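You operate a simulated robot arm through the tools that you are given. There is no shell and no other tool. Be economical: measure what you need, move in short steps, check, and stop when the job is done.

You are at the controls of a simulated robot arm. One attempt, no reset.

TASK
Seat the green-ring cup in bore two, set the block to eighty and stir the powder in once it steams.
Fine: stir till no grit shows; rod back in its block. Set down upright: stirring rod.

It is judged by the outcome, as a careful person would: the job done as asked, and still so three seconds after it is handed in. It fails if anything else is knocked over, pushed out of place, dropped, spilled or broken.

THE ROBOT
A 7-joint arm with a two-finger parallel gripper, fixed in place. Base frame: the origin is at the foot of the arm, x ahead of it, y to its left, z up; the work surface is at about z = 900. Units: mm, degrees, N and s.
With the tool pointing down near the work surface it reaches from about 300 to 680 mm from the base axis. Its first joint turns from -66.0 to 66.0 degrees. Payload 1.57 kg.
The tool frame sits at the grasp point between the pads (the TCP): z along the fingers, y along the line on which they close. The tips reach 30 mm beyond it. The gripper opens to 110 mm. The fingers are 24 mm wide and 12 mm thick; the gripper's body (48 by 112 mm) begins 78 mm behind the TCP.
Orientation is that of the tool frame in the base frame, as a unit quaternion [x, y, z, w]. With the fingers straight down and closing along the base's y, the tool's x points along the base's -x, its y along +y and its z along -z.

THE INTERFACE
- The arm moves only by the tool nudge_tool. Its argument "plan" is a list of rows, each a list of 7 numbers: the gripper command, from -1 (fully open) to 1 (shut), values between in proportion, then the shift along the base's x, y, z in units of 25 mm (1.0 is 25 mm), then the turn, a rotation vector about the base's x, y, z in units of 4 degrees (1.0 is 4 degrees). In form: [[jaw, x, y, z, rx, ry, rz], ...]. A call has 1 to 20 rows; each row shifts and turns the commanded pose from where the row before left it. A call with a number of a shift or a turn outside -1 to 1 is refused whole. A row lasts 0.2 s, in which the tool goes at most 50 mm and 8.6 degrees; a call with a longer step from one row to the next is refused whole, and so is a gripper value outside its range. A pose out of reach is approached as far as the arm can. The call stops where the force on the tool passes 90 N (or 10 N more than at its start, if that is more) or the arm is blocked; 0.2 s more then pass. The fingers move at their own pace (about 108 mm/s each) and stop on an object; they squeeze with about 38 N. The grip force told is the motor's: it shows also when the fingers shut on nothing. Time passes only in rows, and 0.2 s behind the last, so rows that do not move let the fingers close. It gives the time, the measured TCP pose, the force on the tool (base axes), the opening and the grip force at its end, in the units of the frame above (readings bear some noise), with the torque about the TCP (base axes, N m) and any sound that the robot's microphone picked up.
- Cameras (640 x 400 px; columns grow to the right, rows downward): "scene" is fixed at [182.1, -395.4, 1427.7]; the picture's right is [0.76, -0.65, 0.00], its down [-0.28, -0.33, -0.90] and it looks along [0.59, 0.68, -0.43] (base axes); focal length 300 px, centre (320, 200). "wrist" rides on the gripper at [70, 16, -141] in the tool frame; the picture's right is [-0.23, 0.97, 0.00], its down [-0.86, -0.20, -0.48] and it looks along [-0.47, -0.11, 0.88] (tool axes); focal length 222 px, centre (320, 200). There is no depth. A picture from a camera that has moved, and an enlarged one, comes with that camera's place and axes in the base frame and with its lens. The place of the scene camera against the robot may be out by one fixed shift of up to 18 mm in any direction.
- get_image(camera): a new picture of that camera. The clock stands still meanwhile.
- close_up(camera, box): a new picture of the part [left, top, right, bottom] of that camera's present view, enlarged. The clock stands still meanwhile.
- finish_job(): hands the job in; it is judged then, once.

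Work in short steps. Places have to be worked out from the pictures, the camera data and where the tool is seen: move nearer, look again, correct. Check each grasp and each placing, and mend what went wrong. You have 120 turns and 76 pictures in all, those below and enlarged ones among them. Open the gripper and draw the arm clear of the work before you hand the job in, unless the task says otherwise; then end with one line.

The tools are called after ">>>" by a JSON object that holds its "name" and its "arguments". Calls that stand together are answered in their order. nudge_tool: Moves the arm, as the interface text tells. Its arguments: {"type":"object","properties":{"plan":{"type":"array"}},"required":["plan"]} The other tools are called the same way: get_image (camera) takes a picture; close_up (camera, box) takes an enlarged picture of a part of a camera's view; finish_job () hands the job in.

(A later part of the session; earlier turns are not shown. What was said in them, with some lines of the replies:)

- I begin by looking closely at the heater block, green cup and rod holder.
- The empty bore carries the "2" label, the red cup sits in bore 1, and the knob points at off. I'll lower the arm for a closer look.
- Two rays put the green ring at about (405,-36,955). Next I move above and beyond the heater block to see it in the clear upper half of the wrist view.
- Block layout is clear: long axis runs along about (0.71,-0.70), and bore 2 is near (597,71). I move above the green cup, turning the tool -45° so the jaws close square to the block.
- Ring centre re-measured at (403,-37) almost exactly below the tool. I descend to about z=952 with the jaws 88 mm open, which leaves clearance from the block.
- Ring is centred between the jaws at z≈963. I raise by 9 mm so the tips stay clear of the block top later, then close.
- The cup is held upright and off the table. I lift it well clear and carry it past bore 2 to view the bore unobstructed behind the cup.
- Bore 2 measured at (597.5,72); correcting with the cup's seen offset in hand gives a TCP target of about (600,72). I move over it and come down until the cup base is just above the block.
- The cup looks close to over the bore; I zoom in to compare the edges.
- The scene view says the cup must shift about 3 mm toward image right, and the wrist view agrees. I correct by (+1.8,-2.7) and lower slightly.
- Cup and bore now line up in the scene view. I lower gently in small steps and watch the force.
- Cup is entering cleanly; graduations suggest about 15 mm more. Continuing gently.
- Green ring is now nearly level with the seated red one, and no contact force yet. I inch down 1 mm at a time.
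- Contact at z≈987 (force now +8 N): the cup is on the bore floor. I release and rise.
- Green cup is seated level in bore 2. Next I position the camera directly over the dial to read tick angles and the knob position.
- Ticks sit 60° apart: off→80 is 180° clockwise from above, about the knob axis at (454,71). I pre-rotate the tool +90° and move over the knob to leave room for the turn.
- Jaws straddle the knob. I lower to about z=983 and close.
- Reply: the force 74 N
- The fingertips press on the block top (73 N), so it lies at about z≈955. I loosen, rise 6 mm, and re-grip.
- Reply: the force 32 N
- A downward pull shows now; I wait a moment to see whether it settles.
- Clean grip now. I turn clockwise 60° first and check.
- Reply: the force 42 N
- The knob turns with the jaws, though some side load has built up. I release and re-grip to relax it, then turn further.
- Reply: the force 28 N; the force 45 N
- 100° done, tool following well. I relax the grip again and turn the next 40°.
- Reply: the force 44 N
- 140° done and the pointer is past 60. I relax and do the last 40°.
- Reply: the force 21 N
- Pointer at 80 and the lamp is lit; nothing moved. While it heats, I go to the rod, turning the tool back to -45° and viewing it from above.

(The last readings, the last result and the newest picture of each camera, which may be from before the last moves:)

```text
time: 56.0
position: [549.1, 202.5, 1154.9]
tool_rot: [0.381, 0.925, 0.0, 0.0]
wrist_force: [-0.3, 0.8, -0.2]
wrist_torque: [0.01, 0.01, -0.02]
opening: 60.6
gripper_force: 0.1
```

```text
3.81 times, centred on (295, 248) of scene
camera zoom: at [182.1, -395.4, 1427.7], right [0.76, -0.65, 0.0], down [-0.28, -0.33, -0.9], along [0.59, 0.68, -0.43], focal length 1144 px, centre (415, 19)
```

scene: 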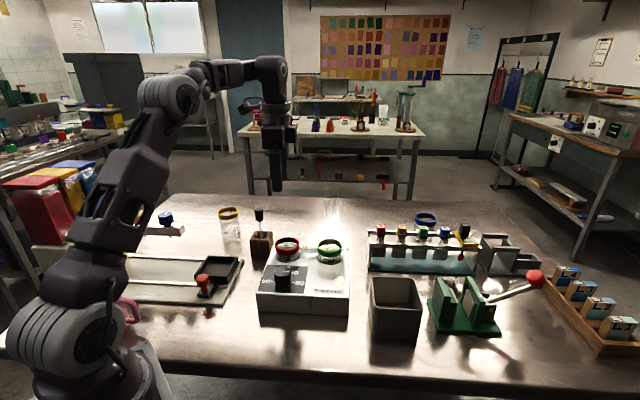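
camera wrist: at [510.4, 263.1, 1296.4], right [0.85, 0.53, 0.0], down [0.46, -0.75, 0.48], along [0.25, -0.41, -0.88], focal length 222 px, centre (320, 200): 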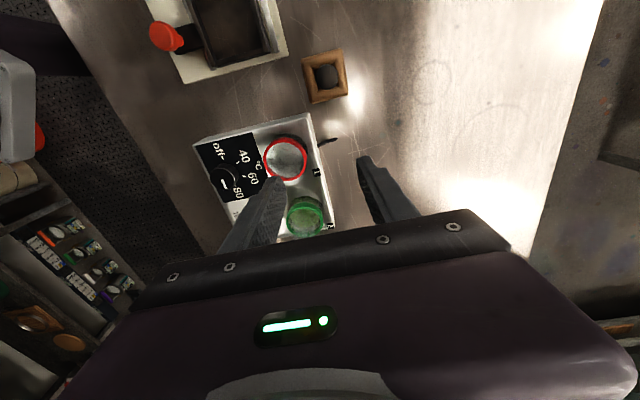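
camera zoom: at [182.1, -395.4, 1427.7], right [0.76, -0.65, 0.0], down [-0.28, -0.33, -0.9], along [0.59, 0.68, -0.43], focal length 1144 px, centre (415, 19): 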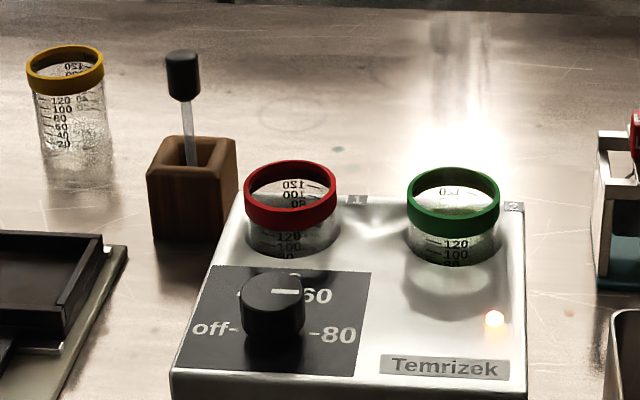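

A haze may be starting above the green cup. The rod handle is centred near (515,268) and upright; I move over it and descend partway.

>>> {"name": "nudge_tool", "arguments": {"plan": [[-0.1, -0.334, 0.657, 0, 0, 0, 0], [-0.1, -0.334, 0.657, 0, 0, 0, 0], [-0.1, -0.334, 0.657, 0, 0, 0, 0], [-0.1, -0.334, 0.657, 0, 0, 0, 0], [-0.1, 0, 0, -0.85, 0, 0, 0], [-0.1, 0, 0, -0.85, 0, 0, 0], [-0.1, 0, 0, -0.85, 0, 0, 0], [-0.1, 0, 0, -0.6, 0, 0, 0], [-0.1, 0, 0, 0, 0, 0, 0]]}}

>>> {"name": "get_image", "arguments": {"camera": "wrist"}}

>>> {"name": "close_up", "arguments": {"camera": "scene", "box": [225, 165, 345, 270]}}

```text
time: 58.0
position: [516.1, 269.5, 1075.8]
tool_rot: [0.383, 0.924, 0.001, 0.0]
wrist_force: [-0.2, -0.8, -0.4]
wrist_torque: [-0.02, 0.0, -0.02]
opening: 60.8
gripper_force: 0.1
```

```text
39 pictures are left
camera wrist: at [477.0, 329.0, 1217.3], right [0.85, 0.53, 0.0], down [0.46, -0.75, 0.48], along [0.25, -0.41, -0.88], focal length 222 px, centre (320, 200)
```

wrist: 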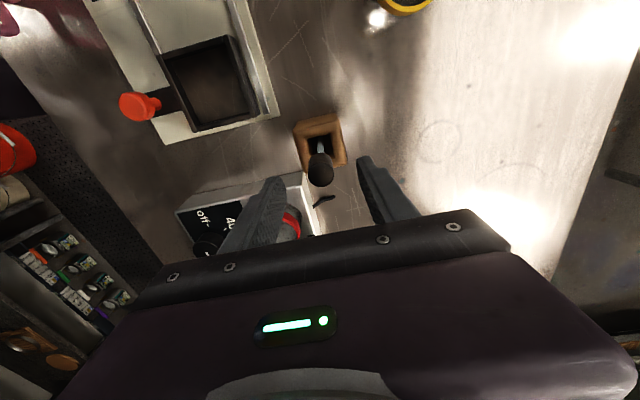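

```text
3.81 times, centred on (285, 218) of scene
camera zoom: at [182.1, -395.4, 1427.7], right [0.76, -0.65, 0.0], down [-0.28, -0.33, -0.9], along [0.59, 0.68, -0.43], focal length 1144 px, centre (453, 133)
```

zoom: 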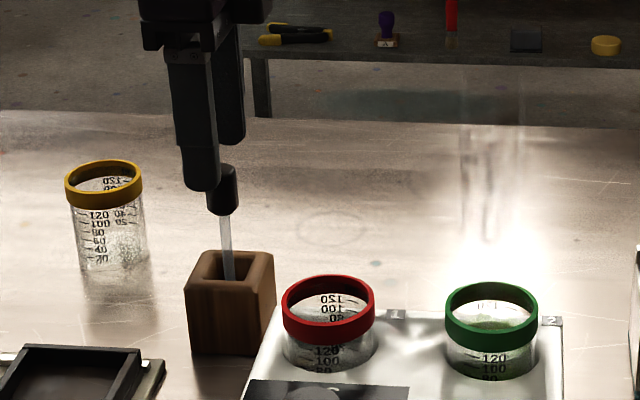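

Steam is rising over the green cup. The handle top is at about z≈1016; I descend to TCP z≈1010 and look before closing.

>>> {"name": "nudge_tool", "arguments": {"plan": [[-0.1, 0, 0.02, -0.9, 0, 0, 0], [-0.1, 0, 0, -0.9, 0, 0, 0], [-0.1, 0, 0, -0.8, 0, 0, 0], [-0.1, 0, 0, 0, 0, 0, 0]]}}

>>> {"name": "get_image", "arguments": {"camera": "wrist"}}

>>> {"name": "close_up", "arguments": {"camera": "scene", "box": [225, 180, 345, 285]}}

```text
time: 59.0
position: [515.0, 269.2, 1010.5]
tool_rot: [0.383, 0.924, 0.0, 0.0]
wrist_force: [0.1, -1.1, -1.0]
wrist_torque: [-0.02, -0.02, -0.01]
opening: 60.3
gripper_force: 0.2
```

```text
37 pictures are left
camera wrist: at [476.7, 329.8, 1152.6], right [0.85, 0.53, 0.0], down [0.46, -0.75, 0.48], along [0.25, -0.41, -0.88], focal length 222 px, centre (320, 200)
```

wrist: 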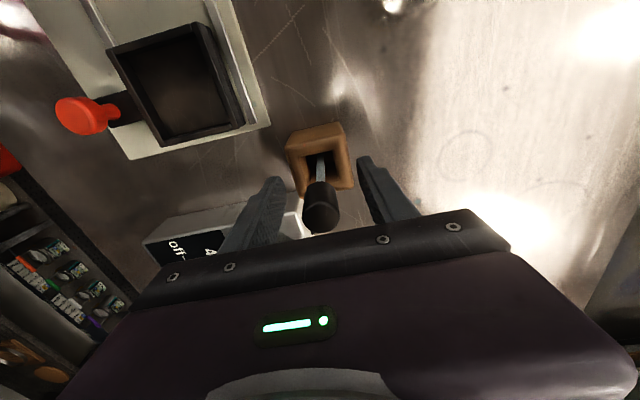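

```text
3.81 times, centred on (285, 232) of scene
camera zoom: at [182.1, -395.4, 1427.7], right [0.76, -0.65, 0.0], down [-0.28, -0.33, -0.9], along [0.59, 0.68, -0.43], focal length 1144 px, centre (453, 76)
```

zoom: 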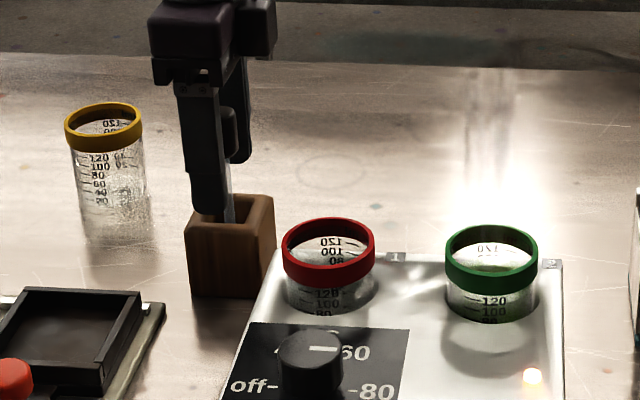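

I zoom in on the handle between the jaws to fix its height and centring.

>>> {"name": "close_up", "arguments": {"camera": "wrist", "box": [260, 110, 400, 250]}}

>>> {"name": "close_up", "arguments": {"camera": "scene", "box": [240, 185, 310, 265]}}

```text
2.86 times, centred on (330, 180) of wrist
camera zoom: at [476.7, 329.8, 1152.6], right [0.85, 0.53, 0.0], down [0.46, -0.75, 0.48], along [0.25, -0.41, -0.88], focal length 635 px, centre (291, 257)
```

zoom: 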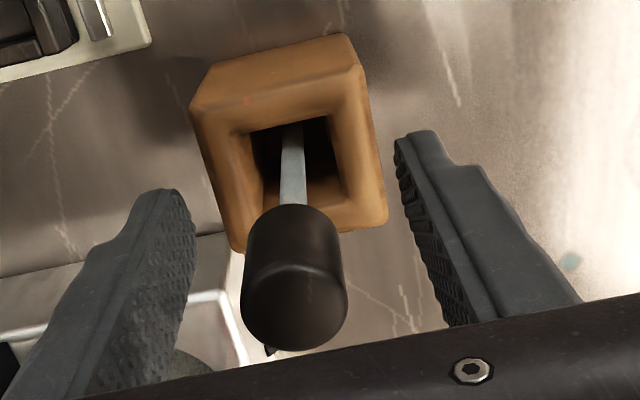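

```text
5.00 times, centred on (275, 225) of scene
camera zoom: at [182.1, -395.4, 1427.7], right [0.76, -0.65, 0.0], down [-0.28, -0.33, -0.9], along [0.59, 0.68, -0.43], focal length 1502 px, centre (545, 75)
```

zoom: 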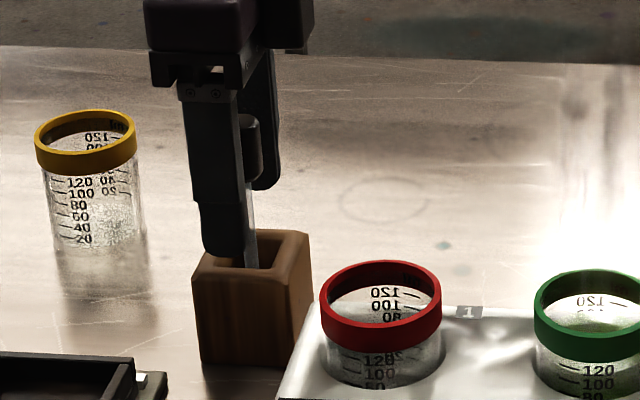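

Handle top is at z≈1043, centred at (515,269), 21 mm wide. I rise to TCP≈1028 so the whole pad is on the handle, and close.

>>> {"name": "nudge_tool", "arguments": {"plan": [[-0.1, 0, 0, 0.72, 0, 0, 0], [0.3, 0, 0, 0, 0, 0, 0], [0.5, 0, 0, 0, 0, 0, 0], [1, 0, 0, 0, 0, 0, 0], [1, 0, 0, 0, 0, 0, 0]]}}

>>> {"name": "nudge_tool", "arguments": {"plan": [[1, 0, 0, 0.5, 0, 0, 0], [1, 0, 0, 0.9, 0, 0, 0], [1, 0, 0, 0.9, 0, 0, 0], [1, 0, 0, 0.9, 0, 0, 0], [1, 0, 0, 0.9, 0, 0, 0], [1, 0, 0, 0.9, 0, 0, 0], [1, 0, 0, 0, 0, 0, 0]]}}

>>> {"name": "close_up", "arguments": {"camera": "scene", "box": [225, 150, 355, 270]}}

>>> {"name": "get_image", "arguments": {"camera": "wrist"}}

```text
time: 60.2
position: [515.0, 269.1, 1028.6]
tool_rot: [0.383, 0.924, 0.0, 0.0]
wrist_force: [-0.1, -1.1, 3.1]
wrist_torque: [-0.12, 0.05, -0.01]
opening: 21.8
gripper_force: 34.7
```

```text
time: 61.8
position: [516.7, 269.1, 1155.1]
tool_rot: [0.383, 0.924, 0.0, 0.001]
wrist_force: [-0.6, 0.1, 0.4]
wrist_torque: [0.03, -0.01, 0.04]
opening: 21.6
gripper_force: 34.0
```

```text
3.33 times, centred on (290, 210) of scene
camera zoom: at [182.1, -395.4, 1427.7], right [0.76, -0.65, 0.0], down [-0.28, -0.33, -0.9], along [0.59, 0.68, -0.43], focal length 1001 px, centre (420, 167)
```

zoom: 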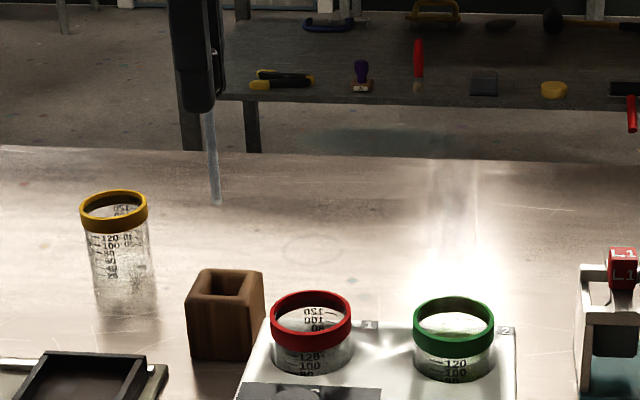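

```text
32 pictures are left
camera wrist: at [478.0, 329.0, 1296.5], right [0.85, 0.53, 0.0], down [0.46, -0.75, 0.48], along [0.25, -0.41, -0.88], focal length 222 px, centre (320, 200)
```

wrist: 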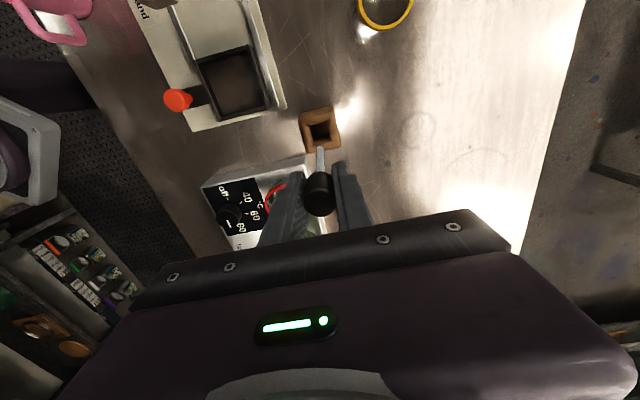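

The rod came out cleanly, with its tip about 110 mm below the TCP. I carry it over the green cup and lower partway.

>>> {"name": "nudge_tool", "arguments": {"plan": [[1, 0.15, -0.35, 0, 0, 0, 0], [1, 0.289, -0.666, 0, 0, 0, 0], [1, 0.289, -0.666, 0, 0, 0, 0], [1, 0.289, -0.666, 0, 0, 0, 0], [1, 0.289, -0.666, 0, 0, 0, 0], [1, 0.289, -0.666, 0, 0, 0, 0], [1, 0.289, -0.666, 0, 0, 0, 0], [1, 0.289, -0.666, 0, 0, 0, 0], [1, 0.289, -0.666, 0, 0, 0, 0], [1, 0.289, -0.666, 0, 0, 0, 0], [1, 0.289, -0.666, 0, 0, 0, 0], [1, 0.289, -0.666, 0, 0, 0, 0], [1, 0.143, -0.312, 0, 0, 0, 0], [1, 0, 0, -0.6, 0, 0, 0], [1, 0, 0, -0.8, 0, 0, 0], [1, 0, 0, -0.8, 0, 0, 0], [1, 0, 0, 0, 0, 0, 0]]}}

>>> {"name": "close_up", "arguments": {"camera": "scene", "box": [285, 170, 375, 270]}}

>>> {"name": "get_image", "arguments": {"camera": "wrist"}}

```text
time: 65.4
position: [601.9, 67.9, 1097.5]
tool_rot: [0.383, 0.924, -0.001, 0.0]
wrist_force: [1.0, 0.3, -0.8]
wrist_torque: [0.01, 0.03, -0.01]
opening: 21.3
gripper_force: 34.8
```

```text
4.00 times, centred on (330, 220) of scene
camera zoom: at [182.1, -395.4, 1427.7], right [0.76, -0.65, 0.0], down [-0.28, -0.33, -0.9], along [0.59, 0.68, -0.43], focal length 1201 px, centre (280, 120)
```

zoom: 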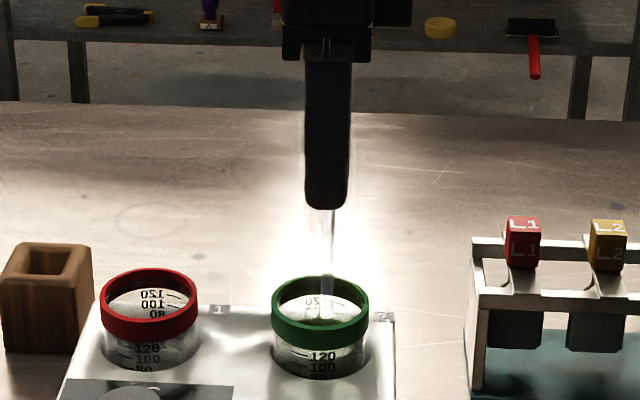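

```text
30 pictures are left
camera wrist: at [563.4, 129.0, 1239.5], right [0.85, 0.53, 0.0], down [0.46, -0.75, 0.48], along [0.25, -0.41, -0.88], focal length 222 px, centre (320, 200)
```

wrist: 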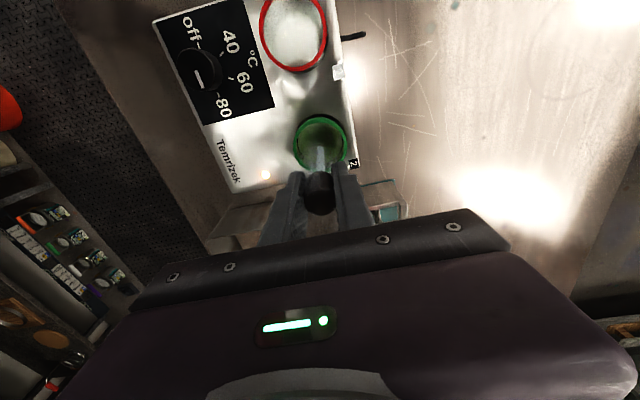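

The rod is centred over the cup and there's steam. I lower into the liquid, then feel for the floor.

>>> {"name": "nudge_tool", "arguments": {"plan": [[1, 0, 0, -0.6, 0, 0, 0], [1, 0, 0, -0.6, 0, 0, 0], [1, 0, 0, -0.6, 0, 0, 0], [1, 0, 0, -0.5, 0, 0, 0], [1, 0, 0, 0, 0, 0, 0]]}}

>>> {"name": "nudge_tool", "arguments": {"plan": [[1, 0, 0, -0.1, 0, 0, 0], [1, 0, 0, 0, 0, 0, 0]]}}

>>> {"name": "nudge_tool", "arguments": {"plan": [[1, 0, 0, -0.1, 0, 0, 0], [1, 0, 0, 0, 0, 0, 0]]}}

>>> {"name": "get_image", "arguments": {"camera": "wrist"}}

>>> {"name": "close_up", "arguments": {"camera": "scene", "box": [295, 205, 365, 270]}}

```text
time: 66.6
position: [602.8, 68.5, 1042.9]
tool_rot: [0.383, 0.924, 0.0, 0.002]
wrist_force: [-4.7, 0.1, 17.5]
wrist_torque: [-0.1, 0.56, -0.01]
opening: 21.8
gripper_force: 34.8
```

```text
time: 67.2
position: [601.7, 67.6, 1041.5]
tool_rot: [0.383, 0.924, 0.001, 0.002]
wrist_force: [-1.0, -3.7, 31.4]
wrist_torque: [-0.51, 0.14, 0.02]
opening: 21.8
gripper_force: 34.5
```

```text
time: 67.8
position: [602.8, 69.9, 1037.8]
tool_rot: [0.382, 0.924, 0.001, 0.001]
wrist_force: [1.9, 1.0, 28.9]
wrist_torque: [0.12, -0.44, 0.01]
opening: 21.7
gripper_force: 34.6
```

```text
29 pictures are left
camera wrist: at [563.3, 129.2, 1178.7], right [0.85, 0.53, 0.0], down [0.46, -0.75, 0.48], along [0.25, -0.41, -0.88], focal length 222 px, centre (320, 200)
```

wrist: 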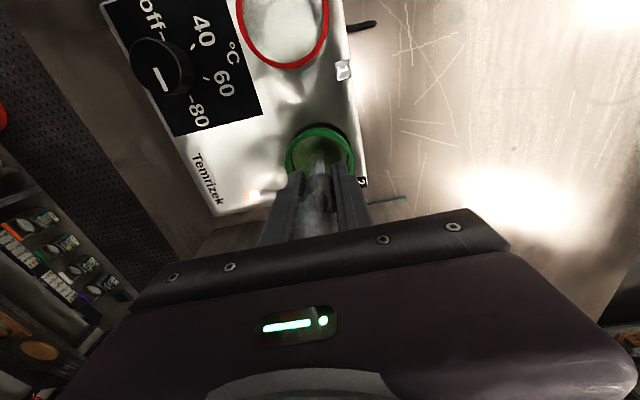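

```text
6.15 times, centred on (330, 238) of scene
camera zoom: at [181.5, -395.4, 1427.8], right [0.76, -0.65, 0.0], down [-0.28, -0.33, -0.9], along [0.59, 0.68, -0.43], focal length 1848 px, centre (258, -31)
```

zoom: 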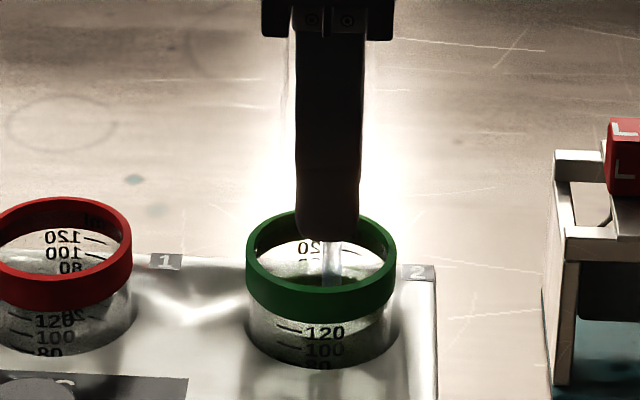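

The tip touched the floor near TCP z≈1042 and the rod slid up a few mm in the grip. I raise 4 mm and begin gentle stirring circles of 12 mm radius.

>>> {"name": "nudge_tool", "arguments": {"plan": [[1, 0, 0, 0.16, 0, 0, 0], [1, 0.48, 0, 0, 0, 0, 0], [1, -0.1406, 0.3394, 0, 0, 0, 0], [1, -0.3394, 0.1406, 0, 0, 0, 0], [1, -0.3394, -0.1406, 0, 0, 0, 0], [1, -0.1406, -0.3394, 0, 0, 0, 0], [1, 0.1406, -0.3394, 0, 0, 0, 0], [1, 0.3394, -0.1406, 0, 0, 0, 0], [1, 0.3394, 0.1406, 0, 0, 0, 0], [1, 0.1406, 0.3394, 0, 0, 0, 0], [1, -0.1406, 0.3394, 0, 0, 0, 0], [1, -0.3394, 0.1406, 0, 0, 0, 0], [1, -0.3394, -0.1406, 0, 0, 0, 0], [1, -0.1406, -0.3394, 0, 0, 0, 0], [1, 0.1406, -0.3394, 0, 0, 0, 0], [1, 0.3394, -0.1406, 0, 0, 0, 0], [1, 0.3394, 0.1406, 0, 0, 0, 0], [1, 0.1406, 0.3394, 0, 0, 0, 0]]}}

>>> {"name": "close_up", "arguments": {"camera": "wrist", "box": [260, 100, 380, 210]}}

```text
time: 71.6
position: [614.2, 68.8, 1040.2]
tool_rot: [0.383, 0.924, 0.0, 0.0]
wrist_force: [-0.4, 0.2, 0.0]
wrist_torque: [0.04, -0.01, -0.02]
opening: 21.5
gripper_force: 34.4
```

```text
3.64 times, centred on (320, 155) of wrist
camera zoom: at [575.6, 129.5, 1181.9], right [0.85, 0.53, 0.0], down [0.46, -0.75, 0.48], along [0.25, -0.41, -0.88], focal length 808 px, centre (320, 364)
```

zoom: 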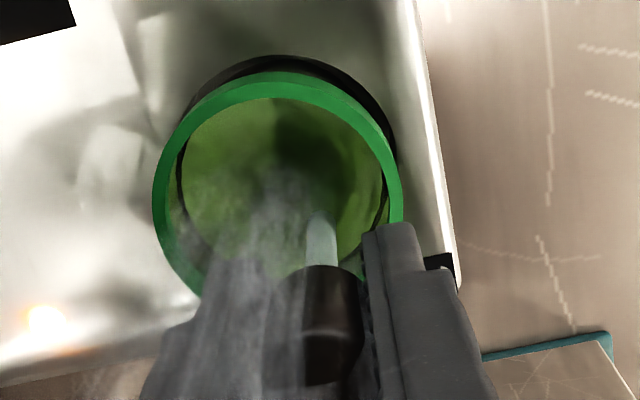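

No contact forces and steam is clearly rising. I keep stirring several more turns, including faster ones.

>>> {"name": "nudge_tool", "arguments": {"plan": [[1, -0.1406, 0.3394, 0, 0, 0, 0], [1, -0.3394, 0.1406, 0, 0, 0, 0], [1, -0.3394, -0.1406, 0, 0, 0, 0], [1, -0.1406, -0.3394, 0, 0, 0, 0], [1, 0.1406, -0.3394, 0, 0, 0, 0], [1, 0.3394, -0.1406, 0, 0, 0, 0], [1, 0.3394, 0.1406, 0, 0, 0, 0], [1, 0.1406, 0.3394, 0, 0, 0, 0], [1, -0.1406, 0.3394, 0, 0, 0, 0], [1, -0.3394, 0.1406, 0, 0, 0, 0], [1, -0.3394, -0.1406, 0, 0, 0, 0], [1, -0.1406, -0.3394, 0, 0, 0, 0], [1, 0.1406, -0.3394, 0, 0, 0, 0], [1, 0.3394, -0.1406, 0, 0, 0, 0], [1, 0.3394, 0.1406, 0, 0, 0, 0], [1, 0.1406, 0.3394, 0, 0, 0, 0]]}}

>>> {"name": "nudge_tool", "arguments": {"plan": [[1, -0.48, 0.48, 0, 0, 0, 0], [1, -0.48, -0.48, 0, 0, 0, 0], [1, 0.48, -0.48, 0, 0, 0, 0], [1, 0.48, 0.48, 0, 0, 0, 0], [1, -0.48, 0.48, 0, 0, 0, 0], [1, -0.48, -0.48, 0, 0, 0, 0], [1, 0.48, -0.48, 0, 0, 0, 0], [1, 0.48, 0.48, 0, 0, 0, 0], [1, -0.48, 0.48, 0, 0, 0, 0], [1, -0.48, -0.48, 0, 0, 0, 0], [1, 0.48, -0.48, 0, 0, 0, 0], [1, 0.48, 0.48, 0, 0, 0, 0], [1, -0.48, 0.48, 0, 0, 0, 0], [1, -0.48, -0.48, 0, 0, 0, 0], [1, 0.48, -0.48, 0, 0, 0, 0], [1, 0.48, 0.48, 0, 0, 0, 0]]}}

>>> {"name": "nudge_tool", "arguments": {"plan": [[1, -0.1406, 0.3394, 0, 0, 0, 0], [1, -0.3394, 0.1406, 0, 0, 0, 0], [1, -0.3394, -0.1406, 0, 0, 0, 0], [1, -0.1406, -0.3394, 0, 0, 0, 0], [1, 0.1406, -0.3394, 0, 0, 0, 0], [1, 0.3394, -0.1406, 0, 0, 0, 0], [1, 0.3394, 0.1406, 0, 0, 0, 0], [1, 0.1406, 0.3394, 0, 0, 0, 0], [1, -0.1406, 0.3394, 0, 0, 0, 0], [1, -0.3394, 0.1406, 0, 0, 0, 0], [1, -0.3394, -0.1406, 0, 0, 0, 0], [1, -0.1406, -0.3394, 0, 0, 0, 0], [1, 0.1406, -0.3394, 0, 0, 0, 0], [1, 0.3394, -0.1406, 0, 0, 0, 0], [1, 0.3394, 0.1406, 0, 0, 0, 0], [1, 0.1406, 0.3394, 0, 0, 0, 0]]}}

>>> {"name": "close_up", "arguments": {"camera": "wrist", "box": [260, 100, 380, 210]}}

>>> {"name": "close_up", "arguments": {"camera": "scene", "box": [295, 205, 365, 270]}}

```text
time: 75.0
position: [613.9, 69.9, 1040.1]
tool_rot: [0.383, 0.924, 0.0, 0.0]
wrist_force: [0.0, -1.3, -0.2]
wrist_torque: [0.02, 0.0, -0.01]
opening: 21.3
gripper_force: 34.3
```

```text
time: 78.4
position: [615.2, 68.9, 1040.8]
tool_rot: [0.383, 0.924, -0.001, 0.0]
wrist_force: [-0.4, -0.3, -0.6]
wrist_torque: [0.0, 0.0, -0.03]
opening: 21.7
gripper_force: 34.7
```

```text
time: 81.8
position: [615.2, 67.9, 1041.4]
tool_rot: [0.383, 0.924, 0.0, 0.001]
wrist_force: [-1.0, 0.3, -0.7]
wrist_torque: [0.03, -0.01, -0.01]
opening: 21.7
gripper_force: 34.3
```

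```text
3.64 times, centred on (320, 155) of wrist
camera zoom: at [576.2, 128.8, 1183.0], right [0.85, 0.53, 0.0], down [0.46, -0.75, 0.48], along [0.25, -0.41, -0.88], focal length 808 px, centre (320, 364)
```

zoom: 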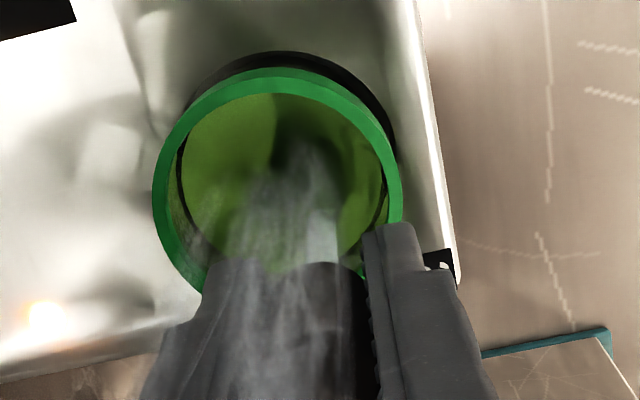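

```text
6.15 times, centred on (330, 238) of scene
camera zoom: at [182.1, -395.4, 1427.7], right [0.76, -0.65, 0.0], down [-0.28, -0.33, -0.9], along [0.59, 0.68, -0.43], focal length 1848 px, centre (258, -31)
```

zoom: 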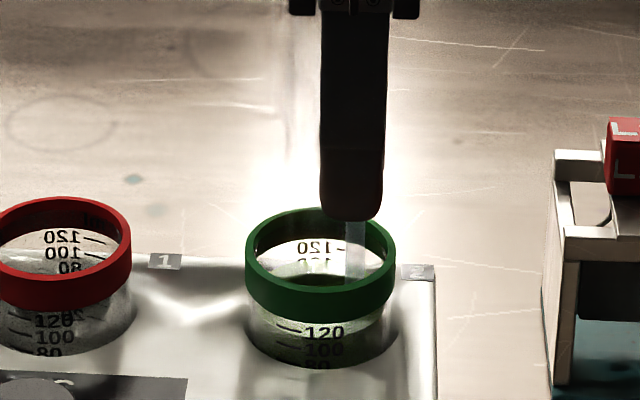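

The liquid looks smoother and more uniform. A couple more turns, then back to centre and straight up out of the cup to inspect.

>>> {"name": "nudge_tool", "arguments": {"plan": [[1, -0.48, 0.48, 0, 0, 0, 0], [1, -0.48, -0.48, 0, 0, 0, 0], [1, 0.48, -0.48, 0, 0, 0, 0], [1, 0.48, 0.48, 0, 0, 0, 0], [1, -0.48, 0.48, 0, 0, 0, 0], [1, -0.48, -0.48, 0, 0, 0, 0], [1, 0.48, -0.48, 0, 0, 0, 0], [1, 0.48, 0.48, 0, 0, 0, 0], [1, -0.48, 0.48, 0, 0, 0, 0], [1, -0.48, -0.48, 0, 0, 0, 0], [1, 0.48, -0.48, 0, 0, 0, 0], [1, 0.48, 0.48, 0, 0, 0, 0], [1, -0.48, 0.48, 0, 0, 0, 0], [1, -0.48, -0.48, 0, 0, 0, 0], [1, 0.48, -0.48, 0, 0, 0, 0], [1, 0.48, 0.48, 0, 0, 0, 0], [1, -0.48, 0, 0, 0, 0, 0], [1, 0, 0, 0, 0, 0, 0]]}}

>>> {"name": "nudge_tool", "arguments": {"plan": [[1, 0, 0, 0.4, 0, 0, 0], [1, 0, 0, 0.5, 0, 0, 0], [1, 0, 0, 0.5, 0, 0, 0], [1, 0, 0, 0.5, 0, 0, 0], [1, 0, 0, 0.5, 0, 0, 0], [1, 0, 0, 0.6, 0, 0, 0], [1, 0, 0, 0.6, 0, 0, 0], [1, 0, 0, 0.6, 0, 0, 0], [1, 0, 0, 0.6, 0, 0, 0], [1, 0, 0, 0, 0, 0, 0], [1, 0, 0, 0, 0, 0, 0]]}}

>>> {"name": "close_up", "arguments": {"camera": "wrist", "box": [270, 90, 370, 180]}}

>>> {"name": "close_up", "arguments": {"camera": "scene", "box": [285, 165, 375, 270]}}

```text
time: 85.6
position: [604.1, 68.2, 1039.8]
tool_rot: [0.383, 0.924, 0.001, 0.001]
wrist_force: [3.6, 0.8, 10.4]
wrist_torque: [0.05, -0.51, 0.0]
opening: 21.7
gripper_force: 34.7
```

```text
time: 88.0
position: [602.8, 67.1, 1160.6]
tool_rot: [0.383, 0.924, 0.0, 0.0]
wrist_force: [0.3, -0.2, 0.2]
wrist_torque: [0.02, 0.0, 0.0]
opening: 21.7
gripper_force: 34.8
```

```text
4.44 times, centred on (320, 135) of wrist
camera zoom: at [563.7, 128.3, 1303.0], right [0.85, 0.53, 0.0], down [0.46, -0.75, 0.48], along [0.25, -0.41, -0.88], focal length 987 px, centre (320, 489)
```

zoom: 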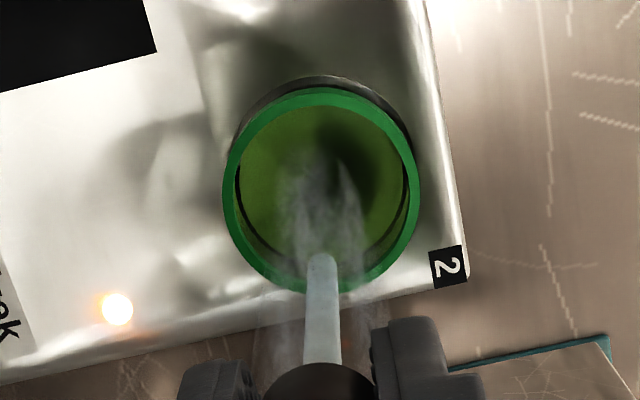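

```text
3.81 times, centred on (330, 218) of scene
camera zoom: at [182.1, -395.4, 1427.7], right [0.76, -0.65, 0.0], down [-0.28, -0.33, -0.9], along [0.59, 0.68, -0.43], focal length 1144 px, centre (282, 133)
```

zoom: 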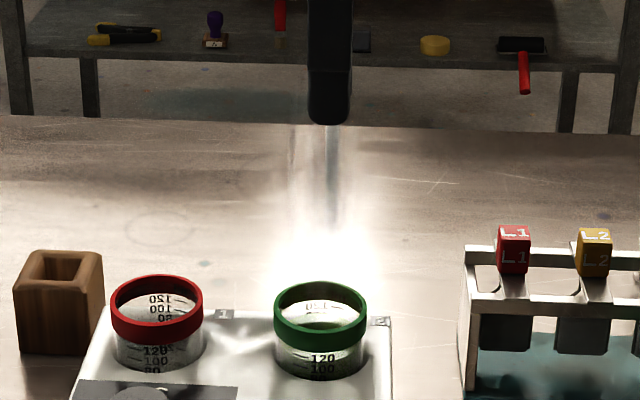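

A tighter look into the cup to check for grit, before taking the rod away.

>>> {"name": "close_up", "arguments": {"camera": "wrist", "box": [300, 108, 350, 158]}}

```text
8.00 times, centred on (325, 133) of wrist
camera zoom: at [563.7, 128.3, 1303.0], right [0.85, 0.53, 0.0], down [0.46, -0.75, 0.48], along [0.25, -0.41, -0.88], focal length 1777 px, centre (280, 736)
```

zoom: 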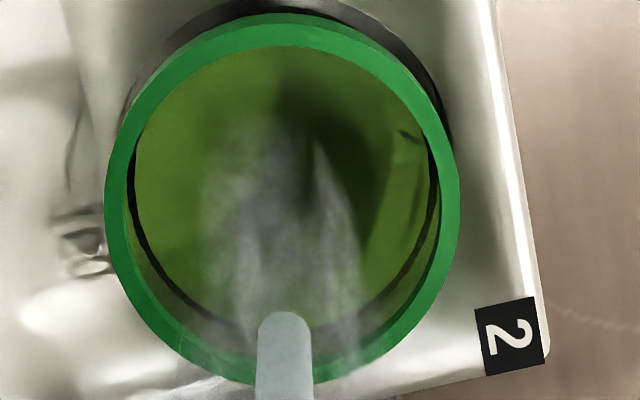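

The liquid is a smooth clear green with no grit visible. I carry the rod back over its block.

>>> {"name": "nudge_tool", "arguments": {"plan": [[1, -0.15, 0.35, 0, 0, 0, 0], [1, -0.288, 0.666, 0, 0, 0, 0], [1, -0.288, 0.666, 0, 0, 0, 0], [1, -0.288, 0.666, 0, 0, 0, 0], [1, -0.288, 0.666, 0, 0, 0, 0], [1, -0.288, 0.666, 0, 0, 0, 0], [1, -0.288, 0.666, 0, 0, 0, 0], [1, -0.288, 0.666, 0, 0, 0, 0], [1, -0.288, 0.666, 0, 0, 0, 0], [1, -0.288, 0.666, 0, 0, 0, 0], [1, -0.288, 0.666, 0, 0, 0, 0], [1, -0.288, 0.666, 0, 0, 0, 0], [1, -0.134, 0.312, 0, 0, 0, 0], [1, 0, 0, -0.8, 0, 0, 0], [1, 0, 0, -0.8, 0, 0, 0], [1, 0, 0, -0.8, 0, 0, 0], [1, 0, 0, 0, 0, 0, 0]]}}

>>> {"name": "close_up", "arguments": {"camera": "wrist", "box": [260, 90, 380, 220]}}

>>> {"name": "close_up", "arguments": {"camera": "scene", "box": [225, 170, 355, 280]}}

```text
time: 91.6
position: [516.5, 269.3, 1101.2]
tool_rot: [0.383, 0.924, 0.0, 0.0]
wrist_force: [0.0, 0.7, -0.6]
wrist_torque: [0.01, 0.02, -0.04]
opening: 21.3
gripper_force: 34.4
```

```text
3.08 times, centred on (320, 155) of wrist
camera zoom: at [477.5, 329.5, 1243.3], right [0.85, 0.53, 0.0], down [0.46, -0.75, 0.48], along [0.25, -0.41, -0.88], focal length 684 px, centre (320, 338)
```

zoom: 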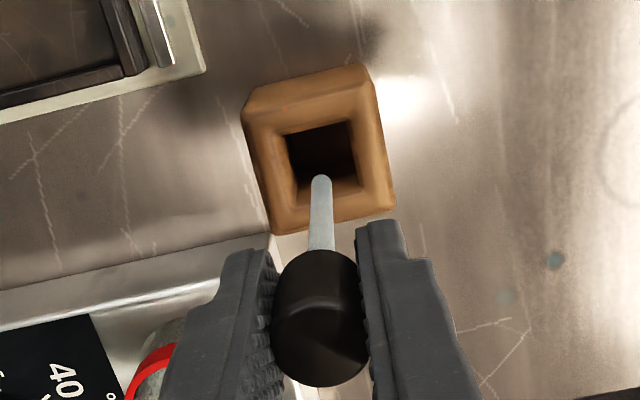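

```text
3.64 times, centred on (290, 225) of scene
camera zoom: at [182.1, -395.4, 1427.7], right [0.76, -0.65, 0.0], down [-0.28, -0.33, -0.9], along [0.59, 0.68, -0.43], focal length 1092 px, centre (429, 109)
```

zoom: 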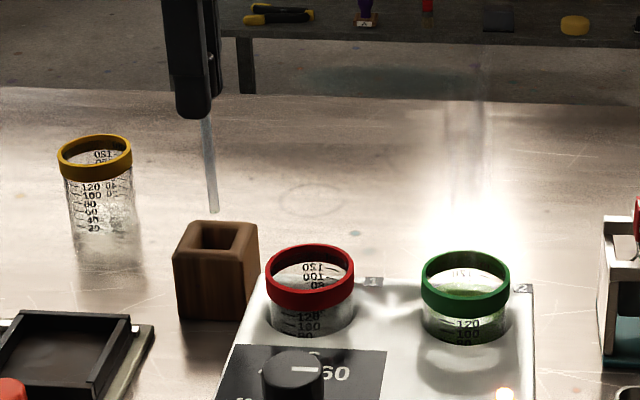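

The rod tip lines up with the hole in both views. I lower it into the hole and look again.

>>> {"name": "nudge_tool", "arguments": {"plan": [[1, 0, 0, -0.5, 0, 0, 0], [1, 0, 0, -0.5, 0, 0, 0], [1, 0, 0, -0.4, 0, 0, 0], [1, 0, 0, 0, 0, 0, 0]]}}

>>> {"name": "close_up", "arguments": {"camera": "scene", "box": [225, 170, 355, 280]}}

```text
time: 92.6
position: [514.5, 270.2, 1065.4]
tool_rot: [0.383, 0.924, 0.0, -0.001]
wrist_force: [0.6, -0.2, -0.5]
wrist_torque: [0.0, 0.0, -0.02]
opening: 21.6
gripper_force: 34.5
```

```text
3.64 times, centred on (290, 225) of scene
camera zoom: at [182.1, -395.4, 1427.7], right [0.76, -0.65, 0.0], down [-0.28, -0.33, -0.9], along [0.59, 0.68, -0.43], focal length 1092 px, centre (429, 109)
```

zoom: 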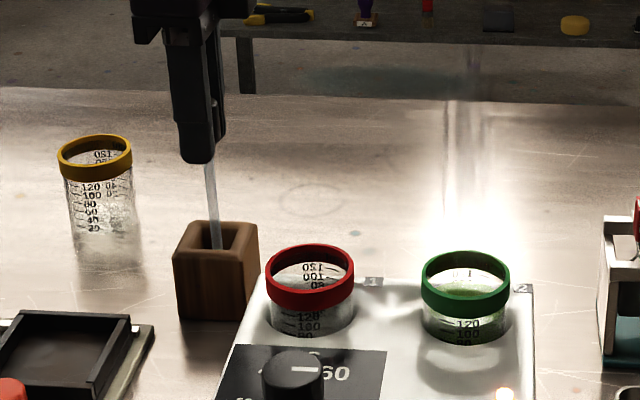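

The tip is inside the hole. I lower further in small steps, feeling for the bottom.

>>> {"name": "nudge_tool", "arguments": {"plan": [[1, 0, 0, -0.5, 0, 0, 0], [1, 0, 0, -0.5, 0, 0, 0], [1, 0, 0, -0.3, 0, 0, 0], [1, 0, 0, 0, 0, 0, 0]]}}

>>> {"name": "nudge_tool", "arguments": {"plan": [[1, 0, 0, -0.12, 0, 0, 0], [1, 0, 0, 0, 0, 0, 0]]}}

```text
time: 93.6
position: [515.8, 268.9, 1032.1]
tool_rot: [0.382, 0.924, 0.001, 0.0]
wrist_force: [-0.5, -0.2, -0.2]
wrist_torque: [0.02, -0.02, 0.01]
opening: 21.9
gripper_force: 34.9
```

```text
time: 94.2
position: [516.2, 268.8, 1031.3]
tool_rot: [0.382, 0.924, 0.0, 0.001]
wrist_force: [-3.3, -2.2, 25.7]
wrist_torque: [-0.3, 0.47, 0.0]
opening: 21.9
gripper_force: 34.7
```

Bottom reached. I ease off the pressure, open slowly and rise.

>>> {"name": "nudge_tool", "arguments": {"plan": [[1, 0, 0, 0.06, 0, 0, 0], [1, 0, 0, 0, 0, 0, 0], [0.5, 0, 0, 0, 0, 0, 0], [0.2, 0, 0, 0, 0, 0, 0], [0, 0, 0, 0, 0, 0, 0], [-0.1, 0, 0, 0, 0, 0, 0], [-0.1, 0, 0, 0.6, 0, 0, 0], [-0.1, 0, 0, 1, 0, 0, 0], [-0.1, 0, 0, 1, 0, 0, 0], [-0.1, 0, 0, 1, 0, 0, 0], [-0.1, 0, 0, 1, 0, 0, 0], [-0.1, 0, 0, 0, 0, 0, 0]]}}

>>> {"name": "close_up", "arguments": {"camera": "scene", "box": [225, 170, 355, 280]}}

>>> {"name": "get_image", "arguments": {"camera": "wrist"}}

```text
time: 96.8
position: [515.3, 265.9, 1147.1]
tool_rot: [0.382, 0.924, 0.001, 0.0]
wrist_force: [-0.5, 0.1, 0.3]
wrist_torque: [-0.02, 0.02, -0.02]
opening: 60.7
gripper_force: 0.0
```

```text
3.64 times, centred on (290, 225) of scene
camera zoom: at [182.1, -395.4, 1427.7], right [0.76, -0.65, 0.0], down [-0.28, -0.33, -0.9], along [0.59, 0.68, -0.43], focal length 1092 px, centre (429, 109)
```

zoom: 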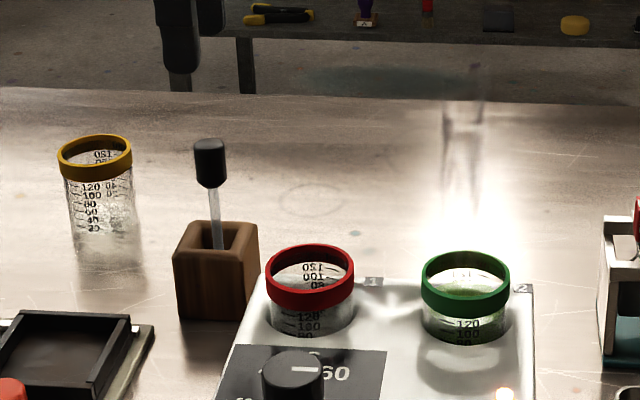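

```text
17 pictures are left
camera wrist: at [477.6, 326.7, 1288.4], right [0.85, 0.53, 0.0], down [0.46, -0.75, 0.48], along [0.25, -0.41, -0.88], focal length 222 px, centre (320, 200)
```

wrist: 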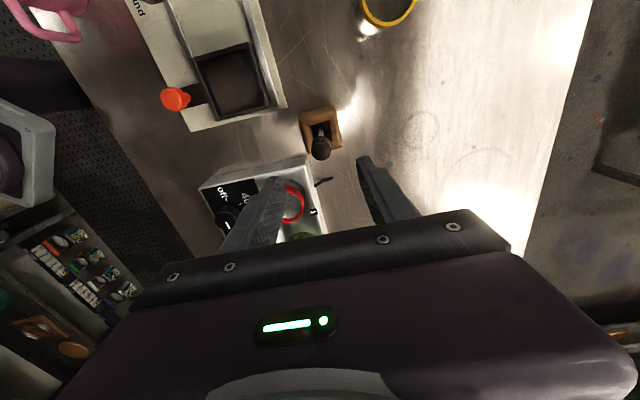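

The rod stands upright in its block. I take one last look straight down into the cup to confirm no grit.

>>> {"name": "nudge_tool", "arguments": {"plan": [[-0.1, 0.4, -0.8, 0, 0, 0, 0], [-0.1, 0.4, -0.8, 0, 0, 0, 0], [-0.1, 0.4, -0.8, 0, 0, 0, 0], [-0.1, 0.4, -0.8, 0, 0, 0, 0], [-0.1, 0.4, -0.8, 0, 0, 0, 0], [-0.1, 0.4, -0.8, 0, 0, 0, 0], [-0.1, 0.4, -0.8, 0, 0, 0, 0], [-0.1, 0.4, -0.8, 0, 0, 0, 0], [-0.1, 0.4, -0.8, 0, 0, 0, 0], [-0.1, 0.4, -0.8, 0, 0, 0, 0], [-0.1, 0.4, -0.8, 0, 0, 0, 0], [-0.1, 0.4, -0.8, 0, 0, 0, 0], [-0.1, 0, 0, 0, 0, 0, 0]]}}

>>> {"name": "close_up", "arguments": {"camera": "wrist", "box": [270, 40, 370, 140]}}

```text
time: 99.6
position: [631.7, 35.1, 1142.7]
tool_rot: [0.38, 0.925, -0.003, -0.004]
wrist_force: [-0.1, 0.6, 0.1]
wrist_torque: [0.01, 0.01, 0.01]
opening: 60.6
gripper_force: 0.0
out of reach, approached as far as the arm can: row 12
```

```text
4.00 times, centred on (320, 90) of wrist
camera zoom: at [594.5, 95.3, 1284.8], right [0.85, 0.53, -0.01], down [0.47, -0.74, 0.48], along [0.25, -0.41, -0.88], focal length 888 px, centre (320, 640)
```

zoom: 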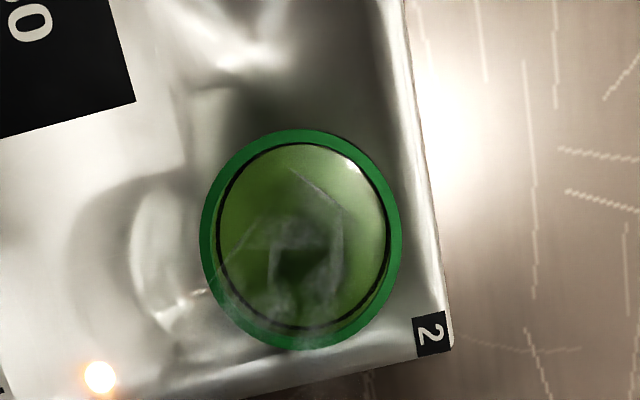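

The liquid is clear of grit. I open the gripper and draw the arm up and back, then take a final check.

>>> {"name": "nudge_tool", "arguments": {"plan": [[-0.5, -0.6, 0, 0.6, 0, 0, 0], [-1, -0.8, 0, 0.8, 0, 0, 0], [-1, -0.8, 0, 0.8, 0, 0, 0], [-1, -0.8, 0, 0.8, 0, 0, 0], [-1, -0.8, 0, 0.8, 0, 0, 0], [-1, -0.8, 0, 0.8, 0, 0, 0], [-1, -0.8, 0, 0.8, 0, 0, 0], [-1, -0.8, 0, 0.8, 0, 0, 0], [-1, -0.8, 0, 0.4, 0, 0, 0], [-1, 0, 0, 0, 0, 0, 0]]}}

>>> {"name": "get_image", "arguments": {"camera": "scene"}}

```text
time: 101.8
position: [458.9, 28.8, 1312.3]
tool_rot: [0.382, 0.924, 0.0, 0.0]
wrist_force: [-0.3, 0.4, 0.1]
wrist_torque: [0.02, 0.0, 0.01]
opening: 109.8
gripper_force: 0.1
```

```text
15 pictures are left
```

scene: 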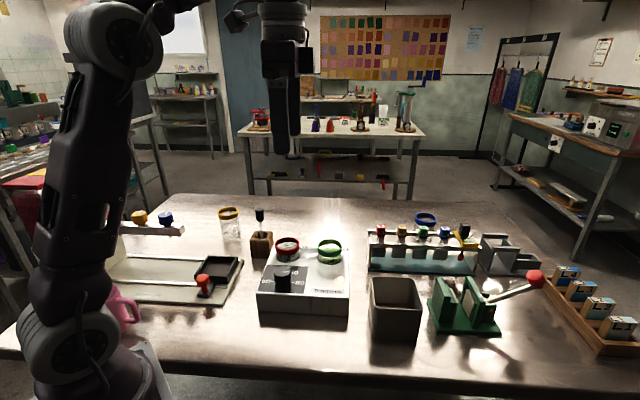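

Everything is in place: cup seated, dial at 80, rod upright in its block, arm clear. I hand the job in.

>>> {"name": "finish_job", "arguments": {}}

```text
The job is handed in.
```

The green-ring cup is seated in bore two with the block set to 80. I stirred the powder in once it steamed, until no grit showed, and the stirring rod is back upright in its block.
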